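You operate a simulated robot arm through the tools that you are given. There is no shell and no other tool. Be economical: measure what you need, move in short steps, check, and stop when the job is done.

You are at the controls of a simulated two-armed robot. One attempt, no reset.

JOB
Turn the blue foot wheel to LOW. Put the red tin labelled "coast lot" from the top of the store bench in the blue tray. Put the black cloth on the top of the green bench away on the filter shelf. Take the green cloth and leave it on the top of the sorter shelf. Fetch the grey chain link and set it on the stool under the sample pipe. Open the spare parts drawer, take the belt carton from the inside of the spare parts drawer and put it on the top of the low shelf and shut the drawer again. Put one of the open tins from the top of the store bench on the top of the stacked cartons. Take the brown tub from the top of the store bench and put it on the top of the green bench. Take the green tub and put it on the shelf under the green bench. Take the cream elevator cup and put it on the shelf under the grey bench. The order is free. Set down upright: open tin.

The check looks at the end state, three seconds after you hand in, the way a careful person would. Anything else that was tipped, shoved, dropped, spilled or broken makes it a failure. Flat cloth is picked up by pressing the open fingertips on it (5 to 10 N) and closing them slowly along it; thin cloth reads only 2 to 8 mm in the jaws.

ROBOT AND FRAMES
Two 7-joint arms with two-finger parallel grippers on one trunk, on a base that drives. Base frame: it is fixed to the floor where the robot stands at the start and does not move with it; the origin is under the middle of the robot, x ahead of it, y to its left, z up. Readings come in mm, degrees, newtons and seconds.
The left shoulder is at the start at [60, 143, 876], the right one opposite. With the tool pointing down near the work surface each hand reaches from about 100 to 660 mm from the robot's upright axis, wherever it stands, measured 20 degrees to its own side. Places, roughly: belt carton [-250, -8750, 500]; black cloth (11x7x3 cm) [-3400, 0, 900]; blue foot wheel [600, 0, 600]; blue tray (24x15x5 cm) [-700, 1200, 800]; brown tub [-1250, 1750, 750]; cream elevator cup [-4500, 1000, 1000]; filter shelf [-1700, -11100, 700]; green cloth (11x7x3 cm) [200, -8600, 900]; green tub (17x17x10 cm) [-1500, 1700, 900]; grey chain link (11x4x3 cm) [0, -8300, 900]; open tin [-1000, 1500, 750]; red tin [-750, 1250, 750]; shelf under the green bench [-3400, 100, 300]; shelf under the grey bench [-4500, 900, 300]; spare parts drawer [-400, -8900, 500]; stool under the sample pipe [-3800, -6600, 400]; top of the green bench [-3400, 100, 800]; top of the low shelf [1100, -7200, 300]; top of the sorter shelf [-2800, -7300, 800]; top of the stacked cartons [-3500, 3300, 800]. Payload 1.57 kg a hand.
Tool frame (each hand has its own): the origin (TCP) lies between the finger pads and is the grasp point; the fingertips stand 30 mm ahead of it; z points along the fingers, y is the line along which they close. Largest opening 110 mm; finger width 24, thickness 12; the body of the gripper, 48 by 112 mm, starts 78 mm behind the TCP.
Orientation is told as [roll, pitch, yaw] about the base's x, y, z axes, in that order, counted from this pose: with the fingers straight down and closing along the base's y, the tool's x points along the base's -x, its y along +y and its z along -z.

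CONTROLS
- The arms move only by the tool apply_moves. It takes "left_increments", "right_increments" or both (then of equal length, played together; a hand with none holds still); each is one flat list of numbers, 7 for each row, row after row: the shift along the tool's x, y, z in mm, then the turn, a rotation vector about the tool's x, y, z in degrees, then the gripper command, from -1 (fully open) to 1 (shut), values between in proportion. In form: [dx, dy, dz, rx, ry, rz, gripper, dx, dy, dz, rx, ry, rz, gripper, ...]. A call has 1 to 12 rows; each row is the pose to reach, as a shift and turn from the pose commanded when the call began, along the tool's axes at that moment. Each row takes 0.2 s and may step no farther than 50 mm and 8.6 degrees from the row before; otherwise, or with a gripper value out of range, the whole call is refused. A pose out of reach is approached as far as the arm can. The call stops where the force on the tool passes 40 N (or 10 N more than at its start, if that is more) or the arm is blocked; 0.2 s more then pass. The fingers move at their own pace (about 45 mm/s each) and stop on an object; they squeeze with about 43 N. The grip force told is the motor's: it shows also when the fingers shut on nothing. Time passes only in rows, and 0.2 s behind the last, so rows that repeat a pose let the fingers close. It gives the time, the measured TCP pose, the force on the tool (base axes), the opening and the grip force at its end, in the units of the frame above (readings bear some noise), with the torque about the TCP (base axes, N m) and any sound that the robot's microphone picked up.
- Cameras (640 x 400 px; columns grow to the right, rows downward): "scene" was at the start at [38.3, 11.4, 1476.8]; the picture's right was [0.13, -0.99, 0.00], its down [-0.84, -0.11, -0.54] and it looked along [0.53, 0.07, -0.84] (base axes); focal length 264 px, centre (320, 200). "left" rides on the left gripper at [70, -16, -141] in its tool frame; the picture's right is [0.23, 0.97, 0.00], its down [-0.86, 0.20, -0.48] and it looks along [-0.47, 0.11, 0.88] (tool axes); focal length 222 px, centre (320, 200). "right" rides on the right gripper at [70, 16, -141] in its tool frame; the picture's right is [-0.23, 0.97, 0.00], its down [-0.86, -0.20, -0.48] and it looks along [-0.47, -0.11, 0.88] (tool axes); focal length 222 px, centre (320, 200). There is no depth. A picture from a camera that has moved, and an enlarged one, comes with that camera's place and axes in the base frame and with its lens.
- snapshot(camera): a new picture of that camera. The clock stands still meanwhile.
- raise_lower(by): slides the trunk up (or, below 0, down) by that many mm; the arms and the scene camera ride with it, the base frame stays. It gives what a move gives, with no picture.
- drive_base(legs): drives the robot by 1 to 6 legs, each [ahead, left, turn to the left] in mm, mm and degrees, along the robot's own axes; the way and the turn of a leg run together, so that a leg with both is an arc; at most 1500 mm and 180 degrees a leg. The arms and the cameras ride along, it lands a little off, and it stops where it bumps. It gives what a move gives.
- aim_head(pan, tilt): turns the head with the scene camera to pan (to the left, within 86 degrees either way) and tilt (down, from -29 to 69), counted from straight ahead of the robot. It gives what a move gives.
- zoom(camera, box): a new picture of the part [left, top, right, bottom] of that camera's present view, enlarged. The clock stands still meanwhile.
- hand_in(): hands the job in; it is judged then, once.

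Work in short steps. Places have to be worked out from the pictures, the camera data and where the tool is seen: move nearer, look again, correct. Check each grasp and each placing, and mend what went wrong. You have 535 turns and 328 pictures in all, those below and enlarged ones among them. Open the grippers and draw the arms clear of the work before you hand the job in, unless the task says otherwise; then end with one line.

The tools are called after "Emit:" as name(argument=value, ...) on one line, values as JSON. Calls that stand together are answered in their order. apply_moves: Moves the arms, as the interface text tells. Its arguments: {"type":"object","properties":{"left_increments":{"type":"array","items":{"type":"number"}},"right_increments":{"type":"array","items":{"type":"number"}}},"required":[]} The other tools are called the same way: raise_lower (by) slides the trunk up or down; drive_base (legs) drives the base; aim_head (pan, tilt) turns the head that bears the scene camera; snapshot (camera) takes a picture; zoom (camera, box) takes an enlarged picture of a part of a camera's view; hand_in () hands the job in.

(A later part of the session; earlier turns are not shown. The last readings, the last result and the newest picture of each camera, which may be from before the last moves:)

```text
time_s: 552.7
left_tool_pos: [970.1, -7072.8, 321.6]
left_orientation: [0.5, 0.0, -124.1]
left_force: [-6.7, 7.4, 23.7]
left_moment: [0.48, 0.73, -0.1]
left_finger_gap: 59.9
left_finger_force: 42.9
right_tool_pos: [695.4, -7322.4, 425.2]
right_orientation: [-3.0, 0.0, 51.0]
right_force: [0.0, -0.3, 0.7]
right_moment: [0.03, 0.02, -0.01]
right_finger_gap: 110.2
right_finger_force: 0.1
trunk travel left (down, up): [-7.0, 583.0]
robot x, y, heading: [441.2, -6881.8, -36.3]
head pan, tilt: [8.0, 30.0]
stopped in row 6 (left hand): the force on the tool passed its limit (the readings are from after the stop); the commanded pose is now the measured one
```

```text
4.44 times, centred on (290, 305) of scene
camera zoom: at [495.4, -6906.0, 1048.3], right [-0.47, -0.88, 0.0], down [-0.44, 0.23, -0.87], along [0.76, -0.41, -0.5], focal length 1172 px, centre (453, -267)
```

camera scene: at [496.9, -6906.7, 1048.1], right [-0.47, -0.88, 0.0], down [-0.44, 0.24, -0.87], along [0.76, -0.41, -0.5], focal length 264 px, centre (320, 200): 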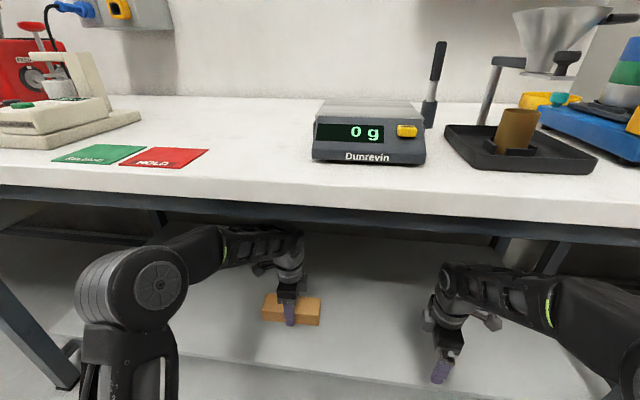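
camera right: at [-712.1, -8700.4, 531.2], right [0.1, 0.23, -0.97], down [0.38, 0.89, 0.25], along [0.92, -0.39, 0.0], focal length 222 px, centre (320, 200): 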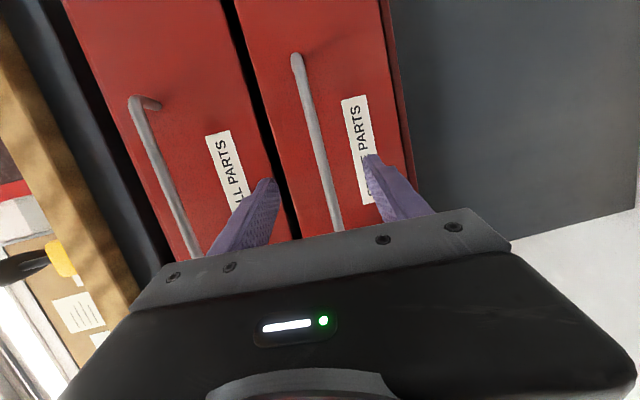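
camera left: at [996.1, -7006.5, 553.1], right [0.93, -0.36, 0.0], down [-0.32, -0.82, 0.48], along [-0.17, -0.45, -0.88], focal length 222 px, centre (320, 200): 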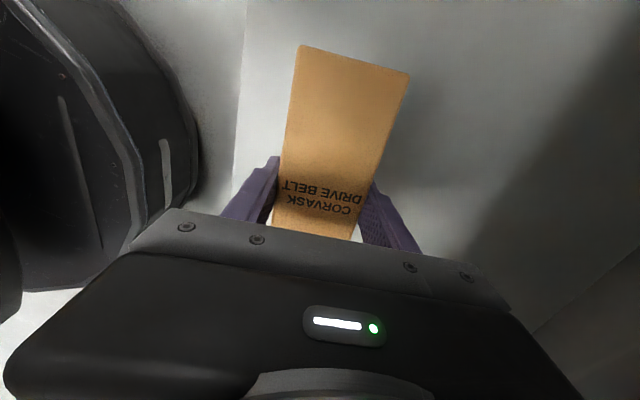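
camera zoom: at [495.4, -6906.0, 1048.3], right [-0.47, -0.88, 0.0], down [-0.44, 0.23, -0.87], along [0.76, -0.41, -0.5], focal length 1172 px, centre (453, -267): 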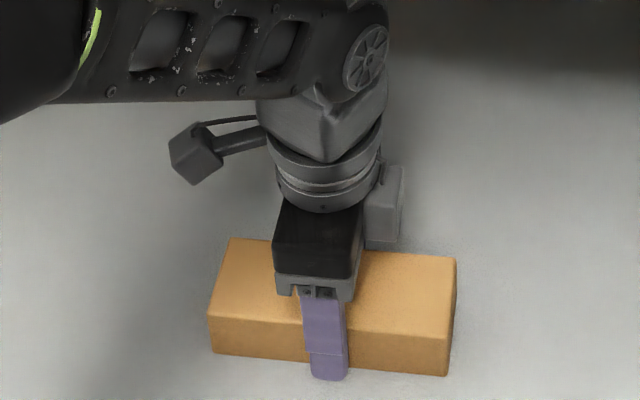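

Carton rests on the shelf. Open, rise and withdraw.

Emit:
apply_moves(left_increments=[0, 0, -1, 0, 0, 0, 0.3, 0, 0, -1, 0, 0, 0, -0.3, 0, 0, -1, 0, 0, 0, -0.8, 0, 0, -1, 0, 0, 0, -0.9, 0, 0, -40, 0, 0, 0, -0.9, 0, 0, -85, 0, 0, 0, -0.9, 0, 0, -120, 0, 0, 0, -1, 0, -45, -125, 0, 0, 0, -1, 0, -90, -125, 0, 0, 0, -1, 0, -135, -125, 0, 0, 0, -1, 0, -180, -125, 0, 0, 0, -1, 0, -225, -125, 0, 0, 0, -1])

Emit:
drive_base(legs=[[-600, 0, 0]])

Emit:
snapshot(camera="scene")

```text
time_s: 555.3
left_tool_pos: [784.5, -6947.1, 443.5]
left_orientation: [0.3, 0.0, -124.1]
left_force: [0.2, -0.3, 0.1]
left_moment: [0.0, 0.02, 0.01]
left_finger_gap: 110.1
left_finger_force: 0.1
right_tool_pos: [697.0, -7323.8, 423.9]
right_orientation: [-3.1, 0.1, 51.0]
right_force: [0.5, -0.8, 0.3]
right_moment: [0.0, 0.0, -0.01]
right_finger_gap: 110.0
right_finger_force: 0.1
trunk travel left (down, up): [-7.0, 583.0]
robot x, y, heading: [443.9, -6884.8, -36.3]
head pan, tilt: [8.0, 30.0]
```

```text
time_s: 558.6
left_tool_pos: [304.6, -6597.9, 445.1]
left_orientation: [0.3, -0.1, -124.5]
left_force: [0.2, -0.3, -0.5]
left_moment: [0.02, 0.03, 0.04]
left_finger_gap: 110.0
left_finger_force: 0.0
right_tool_pos: [214.6, -6973.9, 424.3]
right_orientation: [-3.0, 0.1, 50.7]
right_force: [-0.2, 0.8, 0.3]
right_moment: [0.0, 0.0, -0.02]
right_finger_gap: 109.9
right_finger_force: 0.1
trunk travel left (down, up): [-7.0, 583.0]
robot x, y, heading: [-38.8, -6533.6, -36.5]
head pan, tilt: [8.0, 30.0]
```

```text
148 pictures are left
camera scene: at [17.7, -6555.9, 1048.1], right [-0.48, -0.88, 0.0], down [-0.44, 0.24, -0.87], along [0.76, -0.41, -0.5], focal length 264 px, centre (320, 200)
```

scene: 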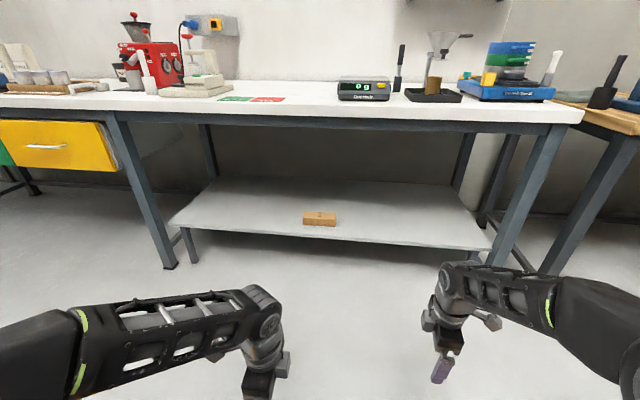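

Carton is on the low shelf. Next, the brown tub: raise the trunk and drive back north along the known route.

Emit:
raise_lower(by=400)

Emit:
drive_base(legs=[[-349, 761, 0], [-349, 761, 0], [-446, 1107, 0], [-446, 1107, 0], [-446, 1107, 0]])

```text
time_s: 562.5
left_tool_pos: [304.6, -6598.8, 844.9]
left_orientation: [0.3, 0.0, -124.4]
left_force: [-1.1, -0.6, 0.1]
left_moment: [0.01, 0.0, 0.01]
left_finger_gap: 110.1
left_finger_force: 0.1
right_tool_pos: [214.6, -6973.8, 824.3]
right_orientation: [-3.0, 0.1, 50.8]
right_force: [-1.5, 0.3, 0.9]
right_moment: [-0.01, 0.0, -0.01]
right_finger_gap: 110.1
right_finger_force: 0.2
trunk travel left (down, up): [-407.0, 183.0]
robot x, y, heading: [-35.6, -6528.5, -36.4]
head pan, tilt: [8.0, 30.0]
```

```text
time_s: 588.0
left_tool_pos: [1489.5, -1477.9, 845.2]
left_orientation: [0.2, 0.0, -123.9]
left_force: [0.3, -0.5, 0.7]
left_moment: [-0.02, -0.02, 0.02]
left_finger_gap: 110.3
left_finger_force: 0.1
right_tool_pos: [1403.3, -1854.6, 824.1]
right_orientation: [-3.1, 0.1, 51.2]
right_force: [-0.6, 0.3, 0.4]
right_moment: [0.01, 0.01, 0.0]
right_finger_gap: 110.0
right_finger_force: 0.2
trunk travel left (down, up): [-407.0, 183.0]
robot x, y, heading: [1148.5, -1418.0, -36.1]
head pan, tilt: [8.0, 30.0]
```

On the aisle line. Drive backwards along it, then turn to face the store bench.

Emit:
drive_base(legs=[[-1450, 0, 0], [-1450, 0, 0], [-700, -50, 0], [0, 0, 90]])

Emit:
raise_lower(by=180)

Emit:
aim_head(pan=15, tilt=30)

Emit:
snapshot(camera="scene")

```text
time_s: 609.3
left_tool_pos: [-1761.4, 972.0, 844.4]
left_orientation: [0.2, 0.1, -31.8]
left_force: [-0.7, -0.2, -0.5]
left_moment: [0.01, 0.01, -0.03]
left_finger_gap: 110.1
left_finger_force: 0.1
right_tool_pos: [-1383.1, 898.8, 824.9]
right_orientation: [-3.0, 0.1, 143.4]
right_force: [-0.4, -0.3, 0.1]
right_moment: [0.01, 0.03, 0.01]
right_finger_gap: 110.1
right_finger_force: 0.1
trunk travel left (down, up): [-407.0, 183.0]
robot x, y, heading: [-1810.8, 624.5, 56.3]
head pan, tilt: [8.0, 30.0]
```

```text
time_s: 611.3
left_tool_pos: [-1761.2, 971.8, 1024.0]
left_orientation: [0.3, 0.0, -31.7]
left_force: [0.0, -0.6, -0.3]
left_moment: [0.03, -0.01, 0.0]
left_finger_gap: 109.9
left_finger_force: 0.1
right_tool_pos: [-1382.0, 897.8, 1004.9]
right_orientation: [-3.0, 0.1, 143.5]
right_force: [-0.2, 0.3, -0.7]
right_moment: [0.0, 0.03, 0.0]
right_finger_gap: 109.9
right_finger_force: 0.0
trunk travel left (down, up): [-587.0, 3.0]
robot x, y, heading: [-1813.1, 626.9, 56.3]
head pan, tilt: [8.0, 30.0]
```

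```text
time_s: 611.9
left_tool_pos: [-1761.8, 971.3, 1025.7]
left_orientation: [0.3, -0.1, -31.6]
left_force: [-0.2, -0.5, -0.3]
left_moment: [0.0, 0.0, -0.01]
left_finger_gap: 109.9
left_finger_force: 0.1
right_tool_pos: [-1383.4, 898.1, 1005.5]
right_orientation: [-3.0, 0.1, 143.4]
right_force: [0.0, 0.2, 0.3]
right_moment: [0.0, -0.02, 0.02]
right_finger_gap: 110.0
right_finger_force: 0.1
trunk travel left (down, up): [-587.0, 3.0]
robot x, y, heading: [-1811.8, 627.2, 56.2]
head pan, tilt: [15.0, 30.0]
```

```text
147 pictures are left
camera scene: at [-1799.3, 690.3, 1628.1], right [0.95, -0.32, 0.0], down [-0.16, -0.47, -0.87], along [0.28, 0.82, -0.5], focal length 264 px, centre (320, 200)
```

scene: 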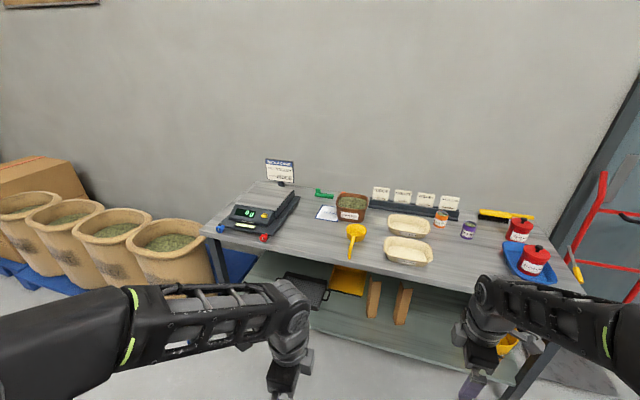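

Zoom on the brown tub and its surroundings.

Emit:
zoom(camera="scene", box=[300, 170, 450, 270])

```text
4.00 times, centred on (375, 220) of scene
camera zoom: at [-1799.3, 690.3, 1628.1], right [0.95, -0.32, 0.0], down [-0.16, -0.47, -0.87], along [0.28, 0.82, -0.5], focal length 1055 px, centre (100, 120)
```

zoom: 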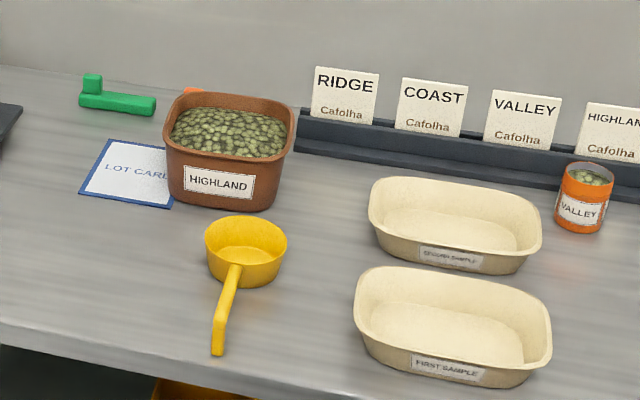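

Beans lie ≈15–20 mm below the rim, tub ≈177 mm wide; I'll grip its left and right walls with both hands. First turn both hands back to straight.

Emit:
apply_moves(left_increments=[0, 0, 0, 0, 0, -8, -1, 0, 0, 0, 0, 0, -16, -1, 0, 0, 0, 0, 0, -24, -1, 0, 0, 0, 0, 0, -32, -1, 0, 0, 0, 0, 0, -40, -1, 0, 0, 0, 0, 0, -48, -1, 0, 0, 0, 0, 0, -56, -1, 0, 0, 0, 0, 0, -64, -1, 0, 0, 0, 0, 0, -72, -1, 0, 0, 0, 0, 0, -80, -1, 0, 0, 0, 0, 0, -86, -1], right_increments=[0, 10, 0, 0, 0, 8, -1, 0, 20, 0, 0, 0, 16, -1, 0, 30, 0, 0, 0, 24, -1, 0, 40, 0, 0, 0, 32, -1, 0, 50, 0, 0, 0, 40, -1, 0, 60, 0, 0, 0, 48, -1, 0, 70, 0, 0, 0, 56, -1, 0, 80, 0, 0, 0, 64, -1, 0, 90, 0, 0, 0, 72, -1, 0, 100, 0, 0, 0, 80, -1, 0, 110, 0, 0, 0, 86, -1])

Emit:
drive_base(legs=[[0, 0, -2], [200, -30, 0]])

Emit:
aim_head(pan=0, tilt=38)

Emit:
snapshot(camera="scene")

```text
time_s: 614.3
left_tool_pos: [-1762.0, 972.0, 1024.5]
left_orientation: [0.1, -0.3, 54.4]
left_force: [0.5, -0.5, 0.5]
left_moment: [-0.01, 0.0, 0.03]
left_finger_gap: 110.3
left_finger_force: 0.0
right_tool_pos: [-1449.0, 809.5, 997.6]
right_orientation: [-0.3, -3.0, 57.2]
right_force: [0.1, 0.0, 0.2]
right_moment: [0.03, -0.01, -0.03]
right_finger_gap: 110.1
right_finger_force: 0.0
trunk travel left (down, up): [-587.0, 3.0]
robot x, y, heading: [-1810.5, 626.9, 56.4]
head pan, tilt: [15.0, 30.0]
```

```text
time_s: 616.3
left_tool_pos: [-1608.9, 1114.1, 1024.2]
left_orientation: [-0.1, -0.2, 52.3]
left_force: [-0.1, 0.5, 0.5]
left_moment: [-0.02, 0.02, 0.0]
left_finger_gap: 110.0
left_finger_force: 0.1
right_tool_pos: [-1301.1, 940.4, 998.9]
right_orientation: [-0.3, -3.0, 55.4]
right_force: [0.7, -0.1, 0.4]
right_moment: [-0.03, 0.03, 0.0]
right_finger_gap: 110.3
right_finger_force: 0.0
trunk travel left (down, up): [-587.0, 3.0]
robot x, y, heading: [-1670.3, 771.1, 54.2]
head pan, tilt: [15.0, 30.0]
```

```text
time_s: 617.1
left_tool_pos: [-1608.1, 1112.4, 1024.4]
left_orientation: [0.0, -0.2, 52.3]
left_force: [-0.1, 0.4, -0.2]
left_moment: [-0.02, 0.0, -0.01]
left_finger_gap: 110.0
left_finger_force: 0.1
right_tool_pos: [-1301.8, 940.3, 997.6]
right_orientation: [-0.4, -3.0, 55.4]
right_force: [-0.2, 0.0, -0.1]
right_moment: [0.0, 0.01, 0.0]
right_finger_gap: 110.1
right_finger_force: 0.0
trunk travel left (down, up): [-587.0, 3.0]
robot x, y, heading: [-1671.7, 772.9, 54.3]
head pan, tilt: [0.0, 38.0]
```

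```text
145 pictures are left
camera scene: at [-1638.4, 818.8, 1615.8], right [0.81, -0.58, 0.0], down [-0.36, -0.5, -0.79], along [0.46, 0.64, -0.62], focal length 264 px, centre (320, 200)
```

scene: 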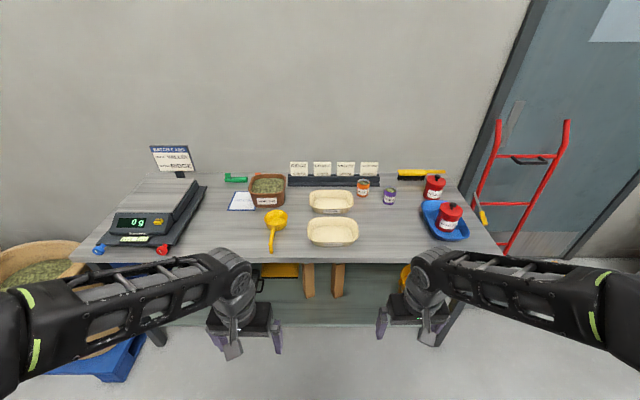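

Tub at robot-frame (1088,245). Drive left 245 and ahead 425.

Emit:
drive_base(legs=[[0, 245, 0], [425, 0, 0]])

Emit:
aim_head(pan=0, tilt=48)

Emit:
snapshot(camera="scene")

```text
time_s: 621.1
left_tool_pos: [-1558.6, 1601.8, 1024.7]
left_orientation: [0.0, -0.2, 52.1]
left_force: [-0.5, -0.7, -0.4]
left_moment: [0.01, -0.01, 0.01]
left_finger_gap: 109.8
left_finger_force: 0.0
right_tool_pos: [-1252.2, 1427.5, 998.9]
right_orientation: [-0.3, -2.9, 55.2]
right_force: [-0.2, 0.1, 0.1]
right_moment: [-0.01, 0.05, 0.01]
right_finger_gap: 110.2
right_finger_force: 0.1
trunk travel left (down, up): [-587.0, 3.0]
robot x, y, heading: [-1621.8, 1257.7, 54.2]
head pan, tilt: [0.0, 38.0]
```

```text
time_s: 621.8
left_tool_pos: [-1559.8, 1600.6, 1025.3]
left_orientation: [0.1, -0.2, 52.1]
left_force: [0.2, -0.1, -0.5]
left_moment: [-0.02, -0.01, -0.01]
left_finger_gap: 110.2
left_finger_force: 0.0
right_tool_pos: [-1252.3, 1428.4, 998.8]
right_orientation: [-0.3, -3.0, 55.2]
right_force: [0.3, -0.1, -0.7]
right_moment: [0.03, 0.0, -0.01]
right_finger_gap: 109.8
right_finger_force: 0.0
trunk travel left (down, up): [-587.0, 3.0]
robot x, y, heading: [-1624.6, 1258.4, 54.1]
head pan, tilt: [0.0, 48.0]
```

```text
144 pictures are left
camera scene: at [-1594.6, 1300.2, 1601.4], right [0.81, -0.59, 0.0], down [-0.44, -0.6, -0.67], along [0.39, 0.54, -0.74], focal length 264 px, centre (320, 200)
```

scene: 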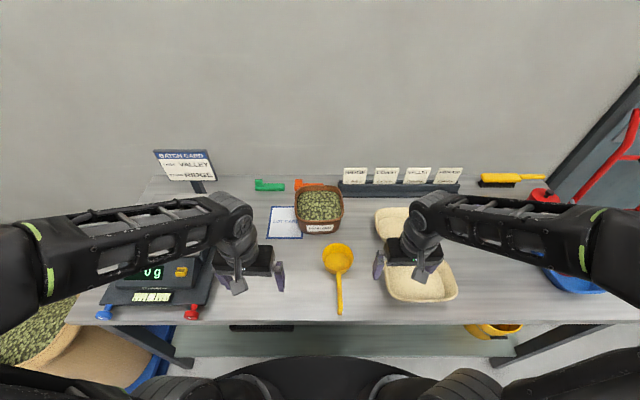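

Emit:
zoom(camera="scene", box=[260, 165, 380, 250])

```text
4.71 times, centred on (320, 208) of scene
camera zoom: at [-1594.6, 1300.2, 1601.4], right [0.81, -0.59, 0.0], down [-0.44, -0.6, -0.67], along [0.39, 0.54, -0.74], focal length 1241 px, centre (320, 165)
```

zoom: 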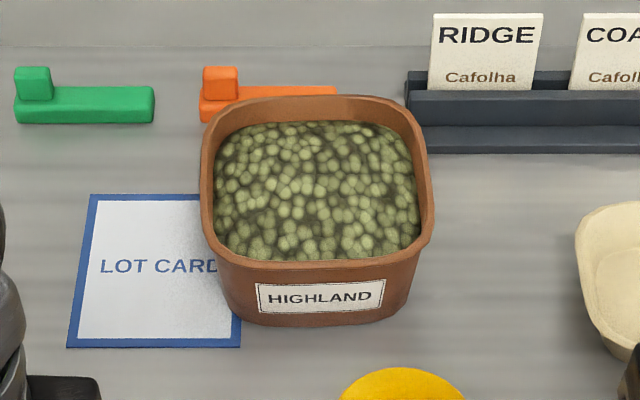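

Rim height ≈904; left wall mid ≈(-1307,1842), right wall mid ≈(-1171,1749). Move both hands above these walls with half-open fingers.

Emit:
apply_moves(left_increments=[-43, -6, 3, 0, 0, -2, 0, -86, -13, 6, 0, 0, -2, 0, -129, -19, 9, 0, 0, -2, 0, -172, -25, 12, 0, 0, -2, 0, -216, -32, 16, 0, 0, -2, 0, -259, -38, 20, 0, 0, -2, 0, -302, -45, 24, 0, 0, -2, 0, -345, -51, 28, 0, 0, -2, 0], right_increments=[-39, 15, 0, 0, 3, 1, 0, -78, 29, 0, 0, 3, 1, 0, -116, 44, 0, 0, 3, 1, 0, -155, 58, 0, 0, 3, 1, 0, -194, 73, 0, 0, 3, 1, 0, -233, 88, 0, 0, 3, 1, 0, -271, 102, 0, 0, 3, 1, 0, -310, 117, 0, 0, 3, 1, 0])

Emit:
snapshot(camera="left")

Emit:
snapshot(camera="right")

```text
time_s: 623.6
left_tool_pos: [-1306.7, 1844.5, 995.8]
left_orientation: [0.0, 0.0, 54.1]
left_force: [0.4, 0.3, -1.0]
left_moment: [0.01, -0.03, -0.01]
left_finger_gap: 55.1
left_finger_force: 0.0
right_tool_pos: [-1171.3, 1750.8, 1012.1]
right_orientation: [-0.3, 0.3, 54.2]
right_force: [0.9, 0.4, 0.6]
right_moment: [-0.02, 0.04, 0.02]
right_finger_gap: 54.7
right_finger_force: 0.0
trunk travel left (down, up): [-587.0, 3.0]
robot x, y, heading: [-1624.4, 1257.3, 54.0]
head pan, tilt: [0.0, 48.0]
```

```text
142 pictures are left
camera left: at [-1333.6, 1778.4, 1138.3], right [-0.92, 0.39, 0.0], down [0.34, 0.81, 0.48], along [0.19, 0.44, -0.88], focal length 222 px, centre (320, 200)
```

left: 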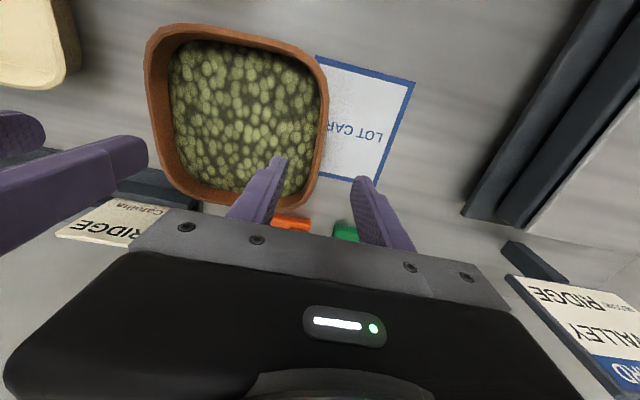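

```text
141 pictures are left
camera right: at [-1226.2, 1703.5, 1151.7], right [-0.66, 0.75, -0.01], down [0.66, 0.58, 0.48], along [0.36, 0.31, -0.88], focal length 222 px, centre (320, 200)
```

right: 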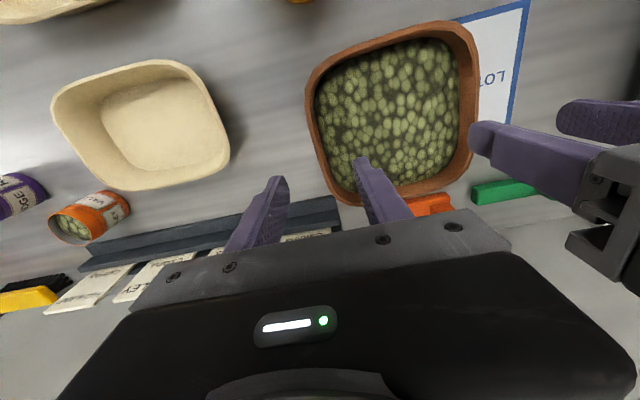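

The wall centres are ~28 mm nearer than the hands. Shift both back 28 and descend so the tips go ≈15 mm below the rim.

Emit:
apply_moves(left_increments=[28, -2, 0, 0, 0, 0, 0, 28, -2, 35, 0, 0, 0, 0, 28, -2, 65, 0, 0, 0, 0, 28, -2, 76, 0, 0, 0, 0], right_increments=[28, 0, 10, 0, 0, 0, 0, 28, 0, 50, 0, 0, 0, 0, 28, 0, 80, 0, 0, 0, 0, 28, 0, 92, 0, 0, 0, 0])

Emit:
snapshot(camera="left")

Emit:
snapshot(camera="right")

```text
time_s: 624.6
left_tool_pos: [-1321.8, 1818.1, 921.5]
left_orientation: [-0.1, -0.2, 54.0]
left_force: [0.8, -0.4, 0.2]
left_moment: [0.02, -0.03, 0.0]
left_finger_gap: 55.2
left_finger_force: 0.0
right_tool_pos: [-1188.2, 1726.2, 921.1]
right_orientation: [-0.3, 0.0, 54.2]
right_force: [-0.1, -0.1, -0.6]
right_moment: [0.01, -0.01, 0.01]
right_finger_gap: 54.9
right_finger_force: 0.0
trunk travel left (down, up): [-587.0, 3.0]
robot x, y, heading: [-1621.7, 1257.7, 54.1]
head pan, tilt: [0.0, 48.0]
```

```text
140 pictures are left
camera left: at [-1350.4, 1752.4, 1063.4], right [-0.92, 0.39, 0.0], down [0.34, 0.81, 0.48], along [0.19, 0.44, -0.88], focal length 222 px, centre (320, 200)
```

left: 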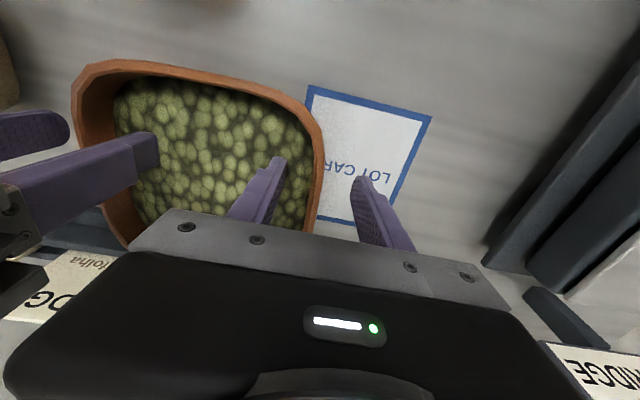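

```text
139 pictures are left
camera right: at [-1242.9, 1679.0, 1060.6], right [-0.66, 0.75, -0.01], down [0.66, 0.58, 0.48], along [0.36, 0.31, -0.88], focal length 222 px, centre (320, 200)
```

right: 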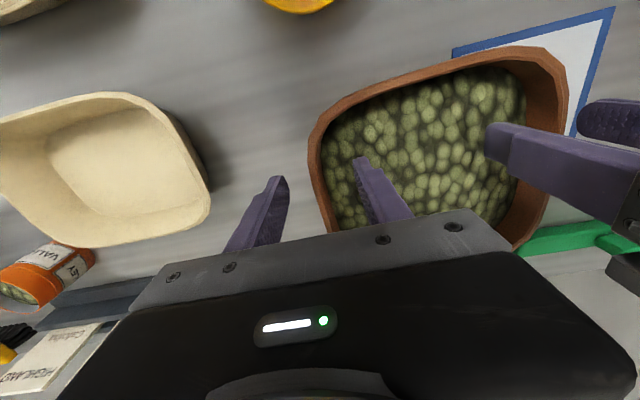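

No contact yet; apparent rim is a bit lower (≈880–890). Lower both another 15 mm in small steps.

Emit:
apply_moves(left_increments=[2, 0, 6, 0, 0, 0, 0, 4, 0, 12, 0, 0, 0, 0, 5, 0, 17, 0, 0, 0, 0], right_increments=[0, 0, 6, 0, 0, 0, 0, 0, 0, 12, 0, 0, 0, 0, 0, 0, 17, 0, 0, 0, 0])

Emit:
zoom(camera="scene", box=[260, 160, 380, 250])

Emit:
zoom(camera="right", box=[240, 60, 480, 240])

```text
time_s: 625.4
left_tool_pos: [-1324.2, 1815.0, 904.5]
left_orientation: [0.0, -0.3, 54.0]
left_force: [0.0, 0.5, 0.8]
left_moment: [0.0, 0.04, 0.01]
left_finger_gap: 54.7
left_finger_force: 0.0
right_tool_pos: [-1187.3, 1725.2, 904.8]
right_orientation: [-0.3, 0.1, 54.1]
right_force: [-0.1, -0.3, 0.1]
right_moment: [0.01, 0.03, 0.01]
right_finger_gap: 55.0
right_finger_force: 0.0
trunk travel left (down, up): [-587.0, 3.0]
robot x, y, heading: [-1619.5, 1259.0, 54.0]
head pan, tilt: [0.0, 48.0]
```

```text
4.44 times, centred on (320, 205) of scene
camera zoom: at [-1594.2, 1300.7, 1601.3], right [0.81, -0.59, 0.0], down [-0.44, -0.6, -0.67], along [0.39, 0.54, -0.74], focal length 1172 px, centre (320, 178)
```

zoom: 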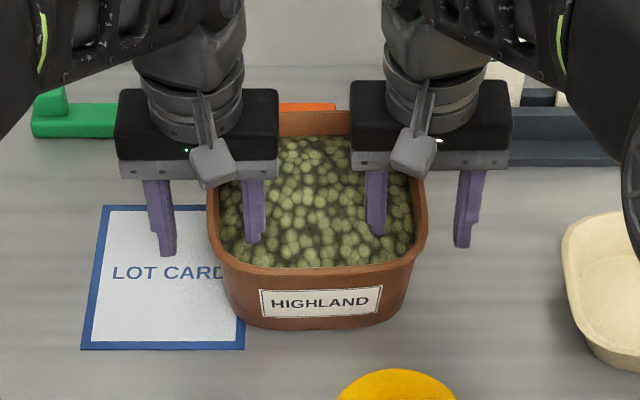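

```text
2.22 times, centred on (360, 150) of right
camera zoom: at [-1242.7, 1678.7, 1044.1], right [-0.66, 0.75, 0.0], down [0.66, 0.58, 0.48], along [0.36, 0.31, -0.88], focal length 494 px, centre (231, 311)
```

zoom: 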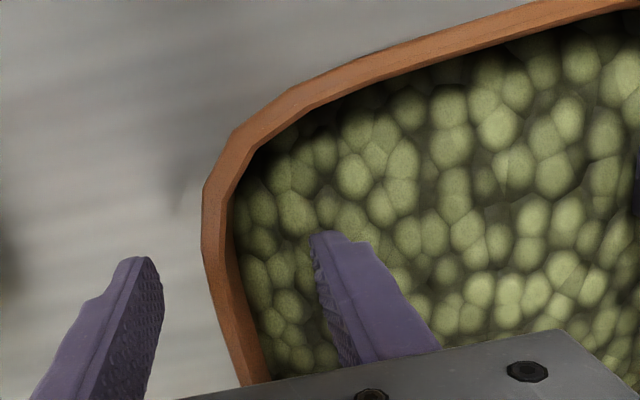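

Continue lowering gently, watching the force.

Emit:
apply_moves(left_increments=[0, 0, 3, 0, 0, 0, 0, 0, 0, 6, 0, 0, 0, 0], right_increments=[0, 0, 3, 0, 0, 0, 0, 0, 0, 6, 0, 0, 0, 0])

Emit:
apply_moves(left_increments=[0, 0, 3, 0, 0, 0, 0, 0, 0, 6, 0, 0, 0, 0], right_increments=[0, 0, 3, 0, 0, 0, 0, 0, 0, 6, 0, 0, 0, 0])

Emit:
zoom(camera="right", box=[240, 60, 480, 240])

```text
time_s: 626.0
left_tool_pos: [-1326.2, 1815.1, 898.4]
left_orientation: [0.1, -0.3, 54.0]
left_force: [-0.4, 0.6, 0.2]
left_moment: [0.01, -0.03, -0.02]
left_finger_gap: 55.1
left_finger_force: 0.0
right_tool_pos: [-1188.4, 1726.8, 898.5]
right_orientation: [-0.3, -0.1, 54.1]
right_force: [0.3, -0.4, 0.7]
right_moment: [0.01, 0.01, 0.01]
right_finger_gap: 55.2
right_finger_force: 0.2
trunk travel left (down, up): [-587.0, 3.0]
robot x, y, heading: [-1619.2, 1260.7, 54.1]
head pan, tilt: [0.0, 48.0]
```

```text
time_s: 626.6
left_tool_pos: [-1326.5, 1814.6, 893.0]
left_orientation: [0.0, -0.4, 54.1]
left_force: [0.3, 0.0, -0.3]
left_moment: [0.0, 0.04, -0.02]
left_finger_gap: 55.2
left_finger_force: 0.1
right_tool_pos: [-1188.4, 1725.6, 893.5]
right_orientation: [-0.3, 0.0, 54.2]
right_force: [-0.2, 0.5, -0.2]
right_moment: [-0.01, 0.0, 0.02]
right_finger_gap: 54.9
right_finger_force: 0.0
trunk travel left (down, up): [-587.0, 3.0]
robot x, y, heading: [-1624.1, 1252.7, 54.0]
head pan, tilt: [0.0, 48.0]
```

```text
2.22 times, centred on (360, 150) of right
camera zoom: at [-1242.7, 1678.5, 1032.9], right [-0.66, 0.75, -0.01], down [0.66, 0.58, 0.48], along [0.36, 0.31, -0.88], focal length 494 px, centre (231, 311)
```

zoom: 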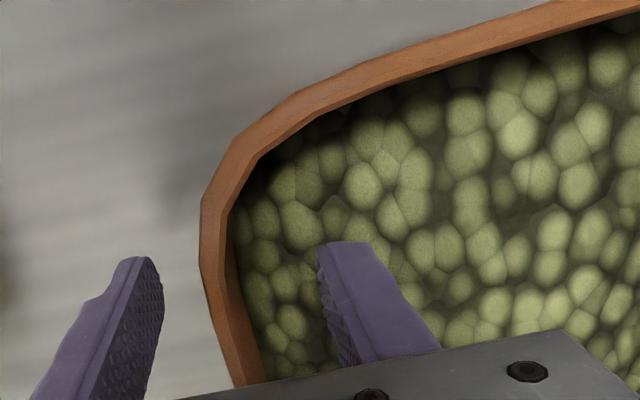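

The tips sink in without resistance (≈22 mm below the rim). One more 5 mm, then close both.

Emit:
apply_moves(left_increments=[0, 0, 5, 0, 0, 0, 0, 0, 0, 5, 0, 0, 0, 0.4, 0, 0, 5, 0, 0, 0, 0.8, 0, 0, 5, 0, 0, 0, 1, 0, 0, 5, 0, 0, 0, 1, 0, 0, 5, 0, 0, 0, 1], right_increments=[0, 0, 5, 0, 0, 0, 0, 0, 0, 5, 0, 0, 0, 0.4, 0, 0, 5, 0, 0, 0, 0.8, 0, 0, 5, 0, 0, 0, 1, 0, 0, 5, 0, 0, 0, 1, 0, 0, 5, 0, 0, 0, 1])

Emit:
zoom(camera="scene", box=[260, 160, 380, 250])

```text
time_s: 628.0
left_tool_pos: [-1321.8, 1811.3, 888.8]
left_orientation: [-0.5, -0.2, 54.2]
left_force: [26.1, -13.9, -0.4]
left_moment: [-1.04, -1.18, 0.61]
left_finger_gap: 8.6
left_finger_force: 27.5
right_tool_pos: [-1192.8, 1728.5, 888.1]
right_orientation: [0.1, 0.1, 54.3]
right_force: [-24.1, 13.2, 0.6]
right_moment: [0.98, 1.13, -0.28]
right_finger_gap: 8.2
right_finger_force: 27.0
trunk travel left (down, up): [-587.0, 3.0]
robot x, y, heading: [-1621.7, 1262.3, 54.0]
head pan, tilt: [0.0, 48.0]
```

```text
4.44 times, centred on (320, 205) of scene
camera zoom: at [-1593.9, 1300.8, 1601.2], right [0.81, -0.59, 0.0], down [-0.44, -0.6, -0.67], along [0.39, 0.54, -0.74], focal length 1172 px, centre (320, 178)
```

zoom: 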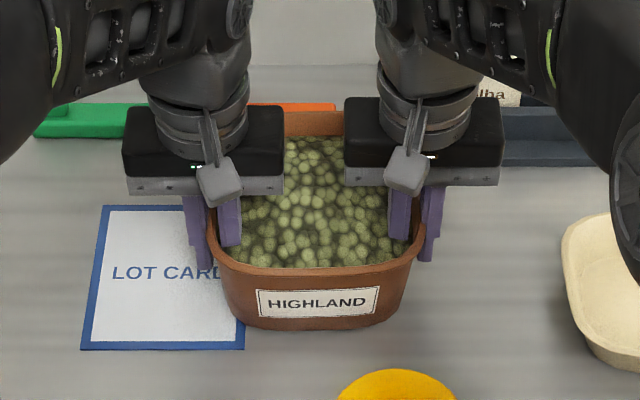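

Both walls gripped. Relieve the spreading force by 3 mm each and lift together.

Emit:
apply_moves(left_increments=[0, -3, 0, 0, 0, 0, 1, 0, -3, -10, 0, 0, 0, 1, 0, -3, -25, 0, 0, 0, 1, 0, -3, -40, 0, 0, 0, 1], right_increments=[0, 3, 0, 0, 0, 0, 1, 0, 3, -10, 0, 0, 0, 1, 0, 3, -25, 0, 0, 0, 1, 0, 3, -40, 0, 0, 0, 1])

Emit:
snapshot(camera="scene")

```text
time_s: 629.0
left_tool_pos: [-1321.1, 1810.7, 927.6]
left_orientation: [-0.3, -0.2, 54.2]
left_force: [18.3, -9.3, -5.7]
left_moment: [-0.8, -1.47, 0.67]
left_finger_gap: 8.4
left_finger_force: 27.4
right_tool_pos: [-1192.6, 1728.3, 928.0]
right_orientation: [0.0, 0.3, 54.2]
right_force: [-19.4, 7.7, -6.1]
right_moment: [0.46, 1.5, -0.17]
right_finger_gap: 8.4
right_finger_force: 27.9
trunk travel left (down, up): [-587.0, 3.0]
robot x, y, heading: [-1624.2, 1256.8, 54.2]
head pan, tilt: [0.0, 48.0]
```

```text
134 pictures are left
camera scene: at [-1594.1, 1301.0, 1601.2], right [0.81, -0.59, 0.0], down [-0.44, -0.6, -0.67], along [0.39, 0.54, -0.74], focal length 264 px, centre (320, 200)
```

scene: 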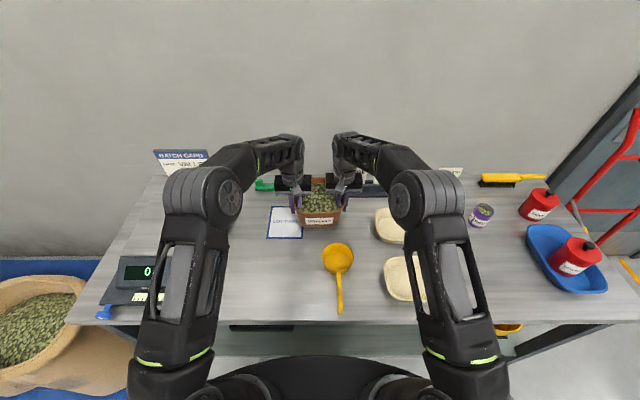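

Tub (≈1.2 kg) is up and level. Lift 40 mm more, then back out slowly.

Emit:
apply_moves(left_increments=[0, -1, -15, 0, 0, 0, 1, 0, -1, -30, 0, 0, 0, 1, 0, -1, -45, 0, 0, 0, 1], right_increments=[0, 1, -15, 0, 0, 0, 1, 0, 1, -30, 0, 0, 0, 1, 0, 1, -45, 0, 0, 0, 1])

Emit:
drive_base(legs=[[-250, 0, 0], [-350, 0, 0]])

Emit:
snapshot(camera="scene")

```text
time_s: 629.8
left_tool_pos: [-1322.1, 1811.7, 972.4]
left_orientation: [-0.1, -0.3, 54.1]
left_force: [17.0, -5.4, -5.8]
left_moment: [-0.75, -1.4, 0.68]
left_finger_gap: 8.7
left_finger_force: 27.2
right_tool_pos: [-1192.5, 1729.0, 972.5]
right_orientation: [-0.2, 0.2, 54.3]
right_force: [-16.8, 6.0, -6.2]
right_moment: [0.48, 1.56, -0.07]
right_finger_gap: 8.9
right_finger_force: 26.9
trunk travel left (down, up): [-587.0, 3.0]
robot x, y, heading: [-1619.7, 1257.1, 54.0]
head pan, tilt: [0.0, 48.0]
```

```text
time_s: 633.5
left_tool_pos: [-1671.9, 1325.3, 973.7]
left_orientation: [0.0, -0.3, 54.2]
left_force: [16.7, -4.1, -5.1]
left_moment: [-0.99, -1.28, 0.66]
left_finger_gap: 8.6
left_finger_force: 27.4
right_tool_pos: [-1543.4, 1243.2, 973.5]
right_orientation: [0.0, 0.0, 54.2]
right_force: [-17.1, 3.1, -5.7]
right_moment: [0.68, 1.37, 0.3]
right_finger_gap: 8.7
right_finger_force: 27.6
trunk travel left (down, up): [-587.0, 3.0]
robot x, y, heading: [-1971.7, 770.9, 54.1]
head pan, tilt: [0.0, 48.0]
```

```text
133 pictures are left
camera scene: at [-1945.8, 815.6, 1601.3], right [0.81, -0.59, 0.0], down [-0.44, -0.6, -0.67], along [0.39, 0.54, -0.74], focal length 264 px, centre (320, 200)
```

scene: 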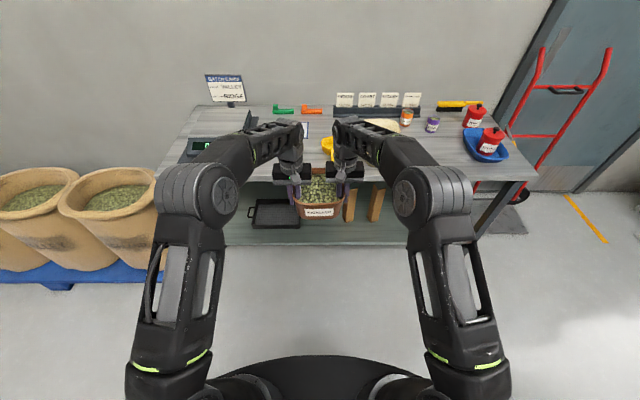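

Tub secure. Back/left to clear space, turn 180° to face the green bench.

Emit:
drive_base(legs=[[-165, 0, 0], [0, 449, 0], [0, 0, 90], [0, 0, 90]])

Emit:
snapshot(camera="scene")

```text
time_s: 645.0
left_tool_pos: [-2730.2, 349.0, 972.8]
left_orientation: [0.0, -0.3, -125.1]
left_force: [-5.7, -3.9, -5.3]
left_moment: [1.03, 1.26, 0.7]
left_finger_gap: 8.5
left_finger_force: 27.0
right_tool_pos: [-2859.9, 429.8, 972.2]
right_orientation: [-0.1, 0.0, -125.1]
right_force: [5.7, 3.8, -6.5]
right_moment: [-0.67, -1.28, 0.24]
right_finger_gap: 8.5
right_finger_force: 27.6
trunk travel left (down, up): [-587.0, 3.0]
robot x, y, heading: [-2434.4, 911.0, -125.3]
head pan, tilt: [0.0, 48.0]
```

```text
132 pictures are left
camera scene: at [-2465.4, 866.9, 1601.3], right [-0.82, 0.58, 0.0], down [0.43, 0.61, -0.67], along [-0.39, -0.55, -0.74], focal length 264 px, centre (320, 200)
```

scene: 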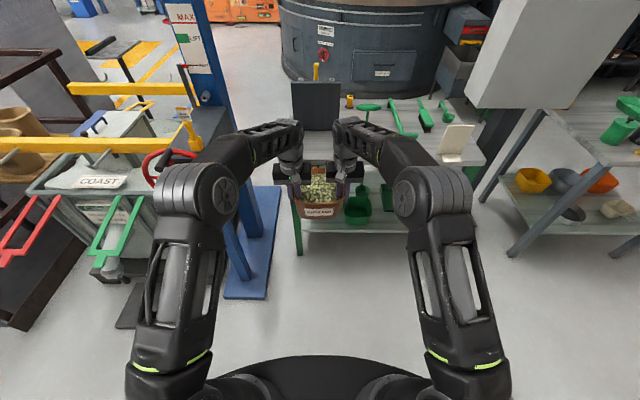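

Drive ahead 300, check, then the rest.

Emit:
drive_base(legs=[[330, -4, 0]])

Emit:
snapshot(camera="scene")

Emit:
snapshot(camera="left")

```text
time_s: 647.1
left_tool_pos: [-2925.3, 82.4, 971.8]
left_orientation: [-0.2, -0.2, -125.3]
left_force: [-0.8, -3.4, -5.1]
left_moment: [0.69, 1.58, 0.7]
left_finger_gap: 7.9
left_finger_force: 27.0
right_tool_pos: [-3054.4, 163.7, 971.9]
right_orientation: [-0.1, 0.3, -125.2]
right_force: [0.2, 1.9, -7.3]
right_moment: [-0.26, -1.6, -0.33]
right_finger_gap: 8.8
right_finger_force: 27.2
trunk travel left (down, up): [-587.0, 3.0]
robot x, y, heading: [-2631.3, 637.3, -125.3]
head pan, tilt: [0.0, 48.0]
```

```text
131 pictures are left
camera scene: at [-2659.6, 599.8, 1601.2], right [-0.82, 0.58, 0.0], down [0.43, 0.61, -0.67], along [-0.39, -0.54, -0.74], focal length 264 px, centre (320, 200)
```

scene: 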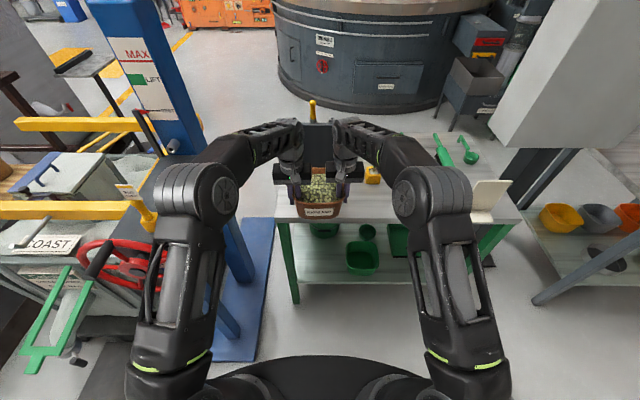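

```text
130 pictures are left
camera left: at [-2898.1, 149.1, 1113.7], right [0.93, -0.38, 0.0], down [-0.33, -0.81, 0.48], along [-0.18, -0.44, -0.88], focal length 222 px, centre (320, 200)
```

left: 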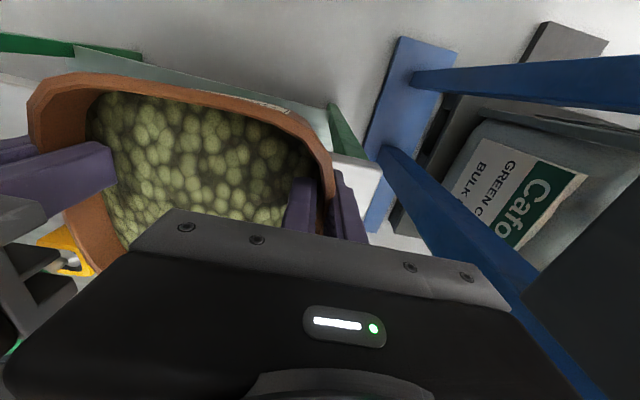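

Position matches the plan (79 mm inside the bench's left end). Drive the remaining 105 mm.

Emit:
drive_base(legs=[[105, -3, 0]])

Emit:
snapshot(camera="right")

Emit:
snapshot(camera="left")

Emit:
zoom(camera="scene", box=[230, 90, 430, 240])

```text
time_s: 648.3
left_tool_pos: [-2989.9, -2.3, 971.9]
left_orientation: [0.0, -0.1, -125.3]
left_force: [-1.1, -2.0, -4.9]
left_moment: [1.06, 1.24, 0.69]
left_finger_gap: 8.2
left_finger_force: 27.1
right_tool_pos: [-3119.3, 81.0, 971.2]
right_orientation: [0.0, 0.3, -125.3]
right_force: [0.4, 0.6, -7.1]
right_moment: [-0.64, -1.3, -0.46]
right_finger_gap: 8.9
right_finger_force: 27.9
trunk travel left (down, up): [-587.0, 3.0]
robot x, y, heading: [-2691.5, 552.0, -125.5]
head pan, tilt: [0.0, 48.0]
```

```text
129 pictures are left
camera right: at [-3065.7, 126.4, 1110.9], right [0.66, -0.75, 0.0], down [-0.66, -0.59, 0.47], along [-0.36, -0.31, -0.88], focal length 222 px, centre (320, 200)
```

right: 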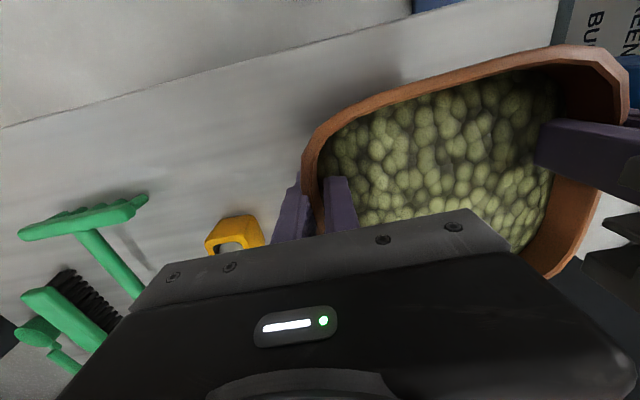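

```text
128 pictures are left
camera left: at [-2962.2, 64.4, 1113.5], right [0.93, -0.38, 0.0], down [-0.33, -0.81, 0.48], along [-0.18, -0.44, -0.88], focal length 222 px, centre (320, 200)
```

left: 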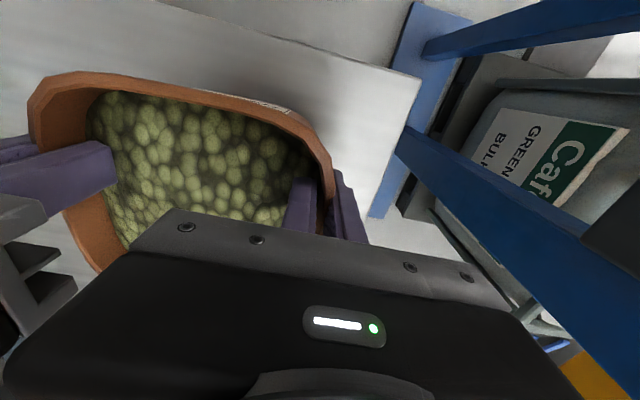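

```text
2.67 times, centred on (330, 165) of scene
camera zoom: at [-2723.7, 514.9, 1601.2], right [-0.82, 0.58, 0.0], down [0.43, 0.61, -0.67], along [-0.39, -0.54, -0.74], focal length 703 px, centre (293, 293)
```

zoom: 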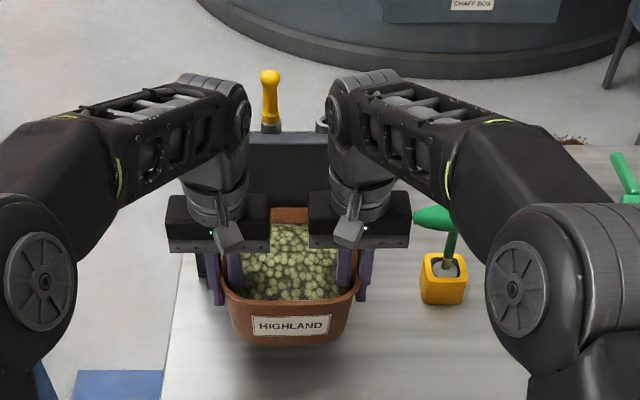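

Clear all around. Lower both hands together toward the bench.

Emit:
apply_moves(left_increments=[0, 0, 15, 0, 0, 0, 1, 0, 0, 30, 0, 0, 0, 1, 0, 0, 38, 0, 0, 0, 1, 0, 0, 42, 0, 0, 0, 1], right_increments=[0, 0, 15, 0, 0, 0, 1, 0, 0, 30, 0, 0, 0, 1, 0, 0, 38, 0, 0, 0, 1, 0, 0, 42, 0, 0, 0, 1])

```text
time_s: 649.3
left_tool_pos: [-2989.5, -1.5, 929.6]
left_orientation: [-0.1, -0.2, -125.2]
left_force: [-0.1, -1.4, -6.3]
left_moment: [0.83, 1.23, 0.65]
left_finger_gap: 8.3
left_finger_force: 27.0
right_tool_pos: [-3119.2, 80.6, 929.1]
right_orientation: [-0.1, 0.3, -125.2]
right_force: [0.3, 2.0, -5.8]
right_moment: [-0.54, -1.43, -0.45]
right_finger_gap: 8.4
right_finger_force: 27.9
trunk travel left (down, up): [-587.0, 3.0]
robot x, y, heading: [-2690.3, 552.0, -125.6]
head pan, tilt: [0.0, 48.0]
```

Emit:
apply_moves(left_increments=[0, 0, 3, 0, 0, 0, 1, 0, 0, 6, 0, 0, 0, 1, 0, 0, 8, 0, 0, 0, 1], right_increments=[0, 0, 3, 0, 0, 0, 1, 0, 0, 6, 0, 0, 0, 1, 0, 0, 8, 0, 0, 0, 1])

Emit:
apply_moves(left_increments=[0, 0, 2, 0, 0, 0, 1, 0, 0, 4, 0, 0, 0, 1], right_increments=[0, 0, 2, 0, 0, 0, 1, 0, 0, 4, 0, 0, 0, 1])

```text
time_s: 650.1
left_tool_pos: [-2988.5, -1.5, 922.7]
left_orientation: [-0.2, -0.3, -125.3]
left_force: [0.4, -1.6, -5.9]
left_moment: [0.92, 1.21, 0.63]
left_finger_gap: 8.0
left_finger_force: 27.0
right_tool_pos: [-3119.6, 80.4, 920.3]
right_orientation: [-0.2, 0.3, -125.3]
right_force: [0.2, 1.1, -5.6]
right_moment: [-0.6, -1.39, -0.48]
right_finger_gap: 9.2
right_finger_force: 27.3
trunk travel left (down, up): [-587.0, 3.0]
robot x, y, heading: [-2694.0, 556.8, -125.2]
head pan, tilt: [0.0, 48.0]
```

```text
time_s: 650.7
left_tool_pos: [-2988.7, -1.6, 920.2]
left_orientation: [0.0, -0.6, -125.4]
left_force: [0.1, -2.8, -2.8]
left_moment: [0.12, 1.77, 0.76]
left_finger_gap: 8.3
left_finger_force: 26.7
right_tool_pos: [-3118.6, 81.5, 919.6]
right_orientation: [-0.2, 0.0, -125.4]
right_force: [-0.2, 1.1, 3.1]
right_moment: [-0.57, -1.37, -0.46]
right_finger_gap: 8.8
right_finger_force: 27.6
trunk travel left (down, up): [-587.0, 3.0]
robot x, y, heading: [-2692.3, 551.5, -125.1]
head pan, tilt: [0.0, 48.0]
```

Contact reached. Settle 1.5 mm more and release both.

Emit:
apply_moves(left_increments=[0, 0, 1.5, 0, 0, 0, 1, 0, 0, 1.5, 0, 0, 0, 0.7, 0, 0, 1.5, 0, 0, 0, 0.4, 0, 0, 1.5, 0, 0, 0, 0.2, 0, 0, 1.5, 0, 0, 0, 0.2], right_increments=[0, 0, 1.5, 0, 0, 0, 1, 0, 0, 1.5, 0, 0, 0, 0.7, 0, 0, 1.5, 0, 0, 0, 0.4, 0, 0, 1.5, 0, 0, 0, 0.2, 0, 0, 1.5, 0, 0, 0, 0.2])

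Emit:
apply_moves(left_increments=[0, 0, -20, 0, 0, 0, 0.2, 0, 0, -50, 0, 0, 0, 0.2, 0, 0, -85, 0, 0, 0, 0.2, 30, 0, -100, 0, 0, 0, 0, 70, 0, -100, 0, 0, 0, 0, 110, 0, -100, 0, 0, 0, 0], right_increments=[0, 0, -20, 0, 0, 0, 0.2, 0, 0, -50, 0, 0, 0, 0.2, 0, 0, -85, 0, 0, 0, 0.2, 30, 0, -100, 0, 0, 0, 0, 70, 0, -100, 0, 0, 0, 0, 110, 0, -100, 0, 0, 0, 0])

Emit:
snapshot(camera="scene")

```text
time_s: 651.9
left_tool_pos: [-2989.4, -0.4, 917.4]
left_orientation: [-0.2, -0.4, -125.3]
left_force: [0.5, -0.1, 0.1]
left_moment: [0.0, 0.0, -0.04]
left_finger_gap: 44.1
left_finger_force: 0.1
right_tool_pos: [-3117.5, 81.7, 917.2]
right_orientation: [-0.1, 0.2, -125.3]
right_force: [0.2, 0.5, 0.1]
right_moment: [0.05, -0.02, -0.01]
right_finger_gap: 44.4
right_finger_force: 0.0
trunk travel left (down, up): [-587.0, 3.0]
robot x, y, heading: [-2696.4, 553.9, -125.3]
head pan, tilt: [0.0, 48.0]
```

```text
time_s: 653.3
left_tool_pos: [-2923.9, 90.9, 1018.0]
left_orientation: [-0.1, -0.4, -125.4]
left_force: [0.3, -0.5, 0.1]
left_moment: [-0.03, 0.02, -0.02]
left_finger_gap: 55.2
left_finger_force: 0.1
right_tool_pos: [-3052.0, 172.0, 1018.1]
right_orientation: [-0.2, -0.1, -125.3]
right_force: [0.7, 0.0, 0.6]
right_moment: [-0.02, 0.04, 0.06]
right_finger_gap: 55.0
right_finger_force: 0.0
trunk travel left (down, up): [-587.0, 3.0]
robot x, y, heading: [-2690.2, 554.8, -125.3]
head pan, tilt: [0.0, 48.0]
```

```text
126 pictures are left
camera scene: at [-2720.3, 519.7, 1601.4], right [-0.82, 0.58, 0.0], down [0.43, 0.6, -0.67], along [-0.39, -0.55, -0.74], focal length 264 px, centre (320, 200)
```

scene: 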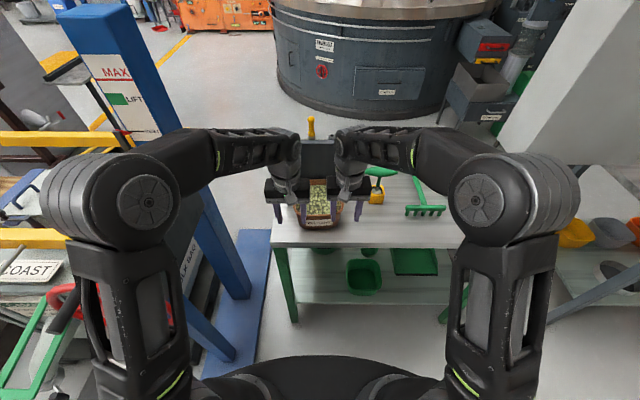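

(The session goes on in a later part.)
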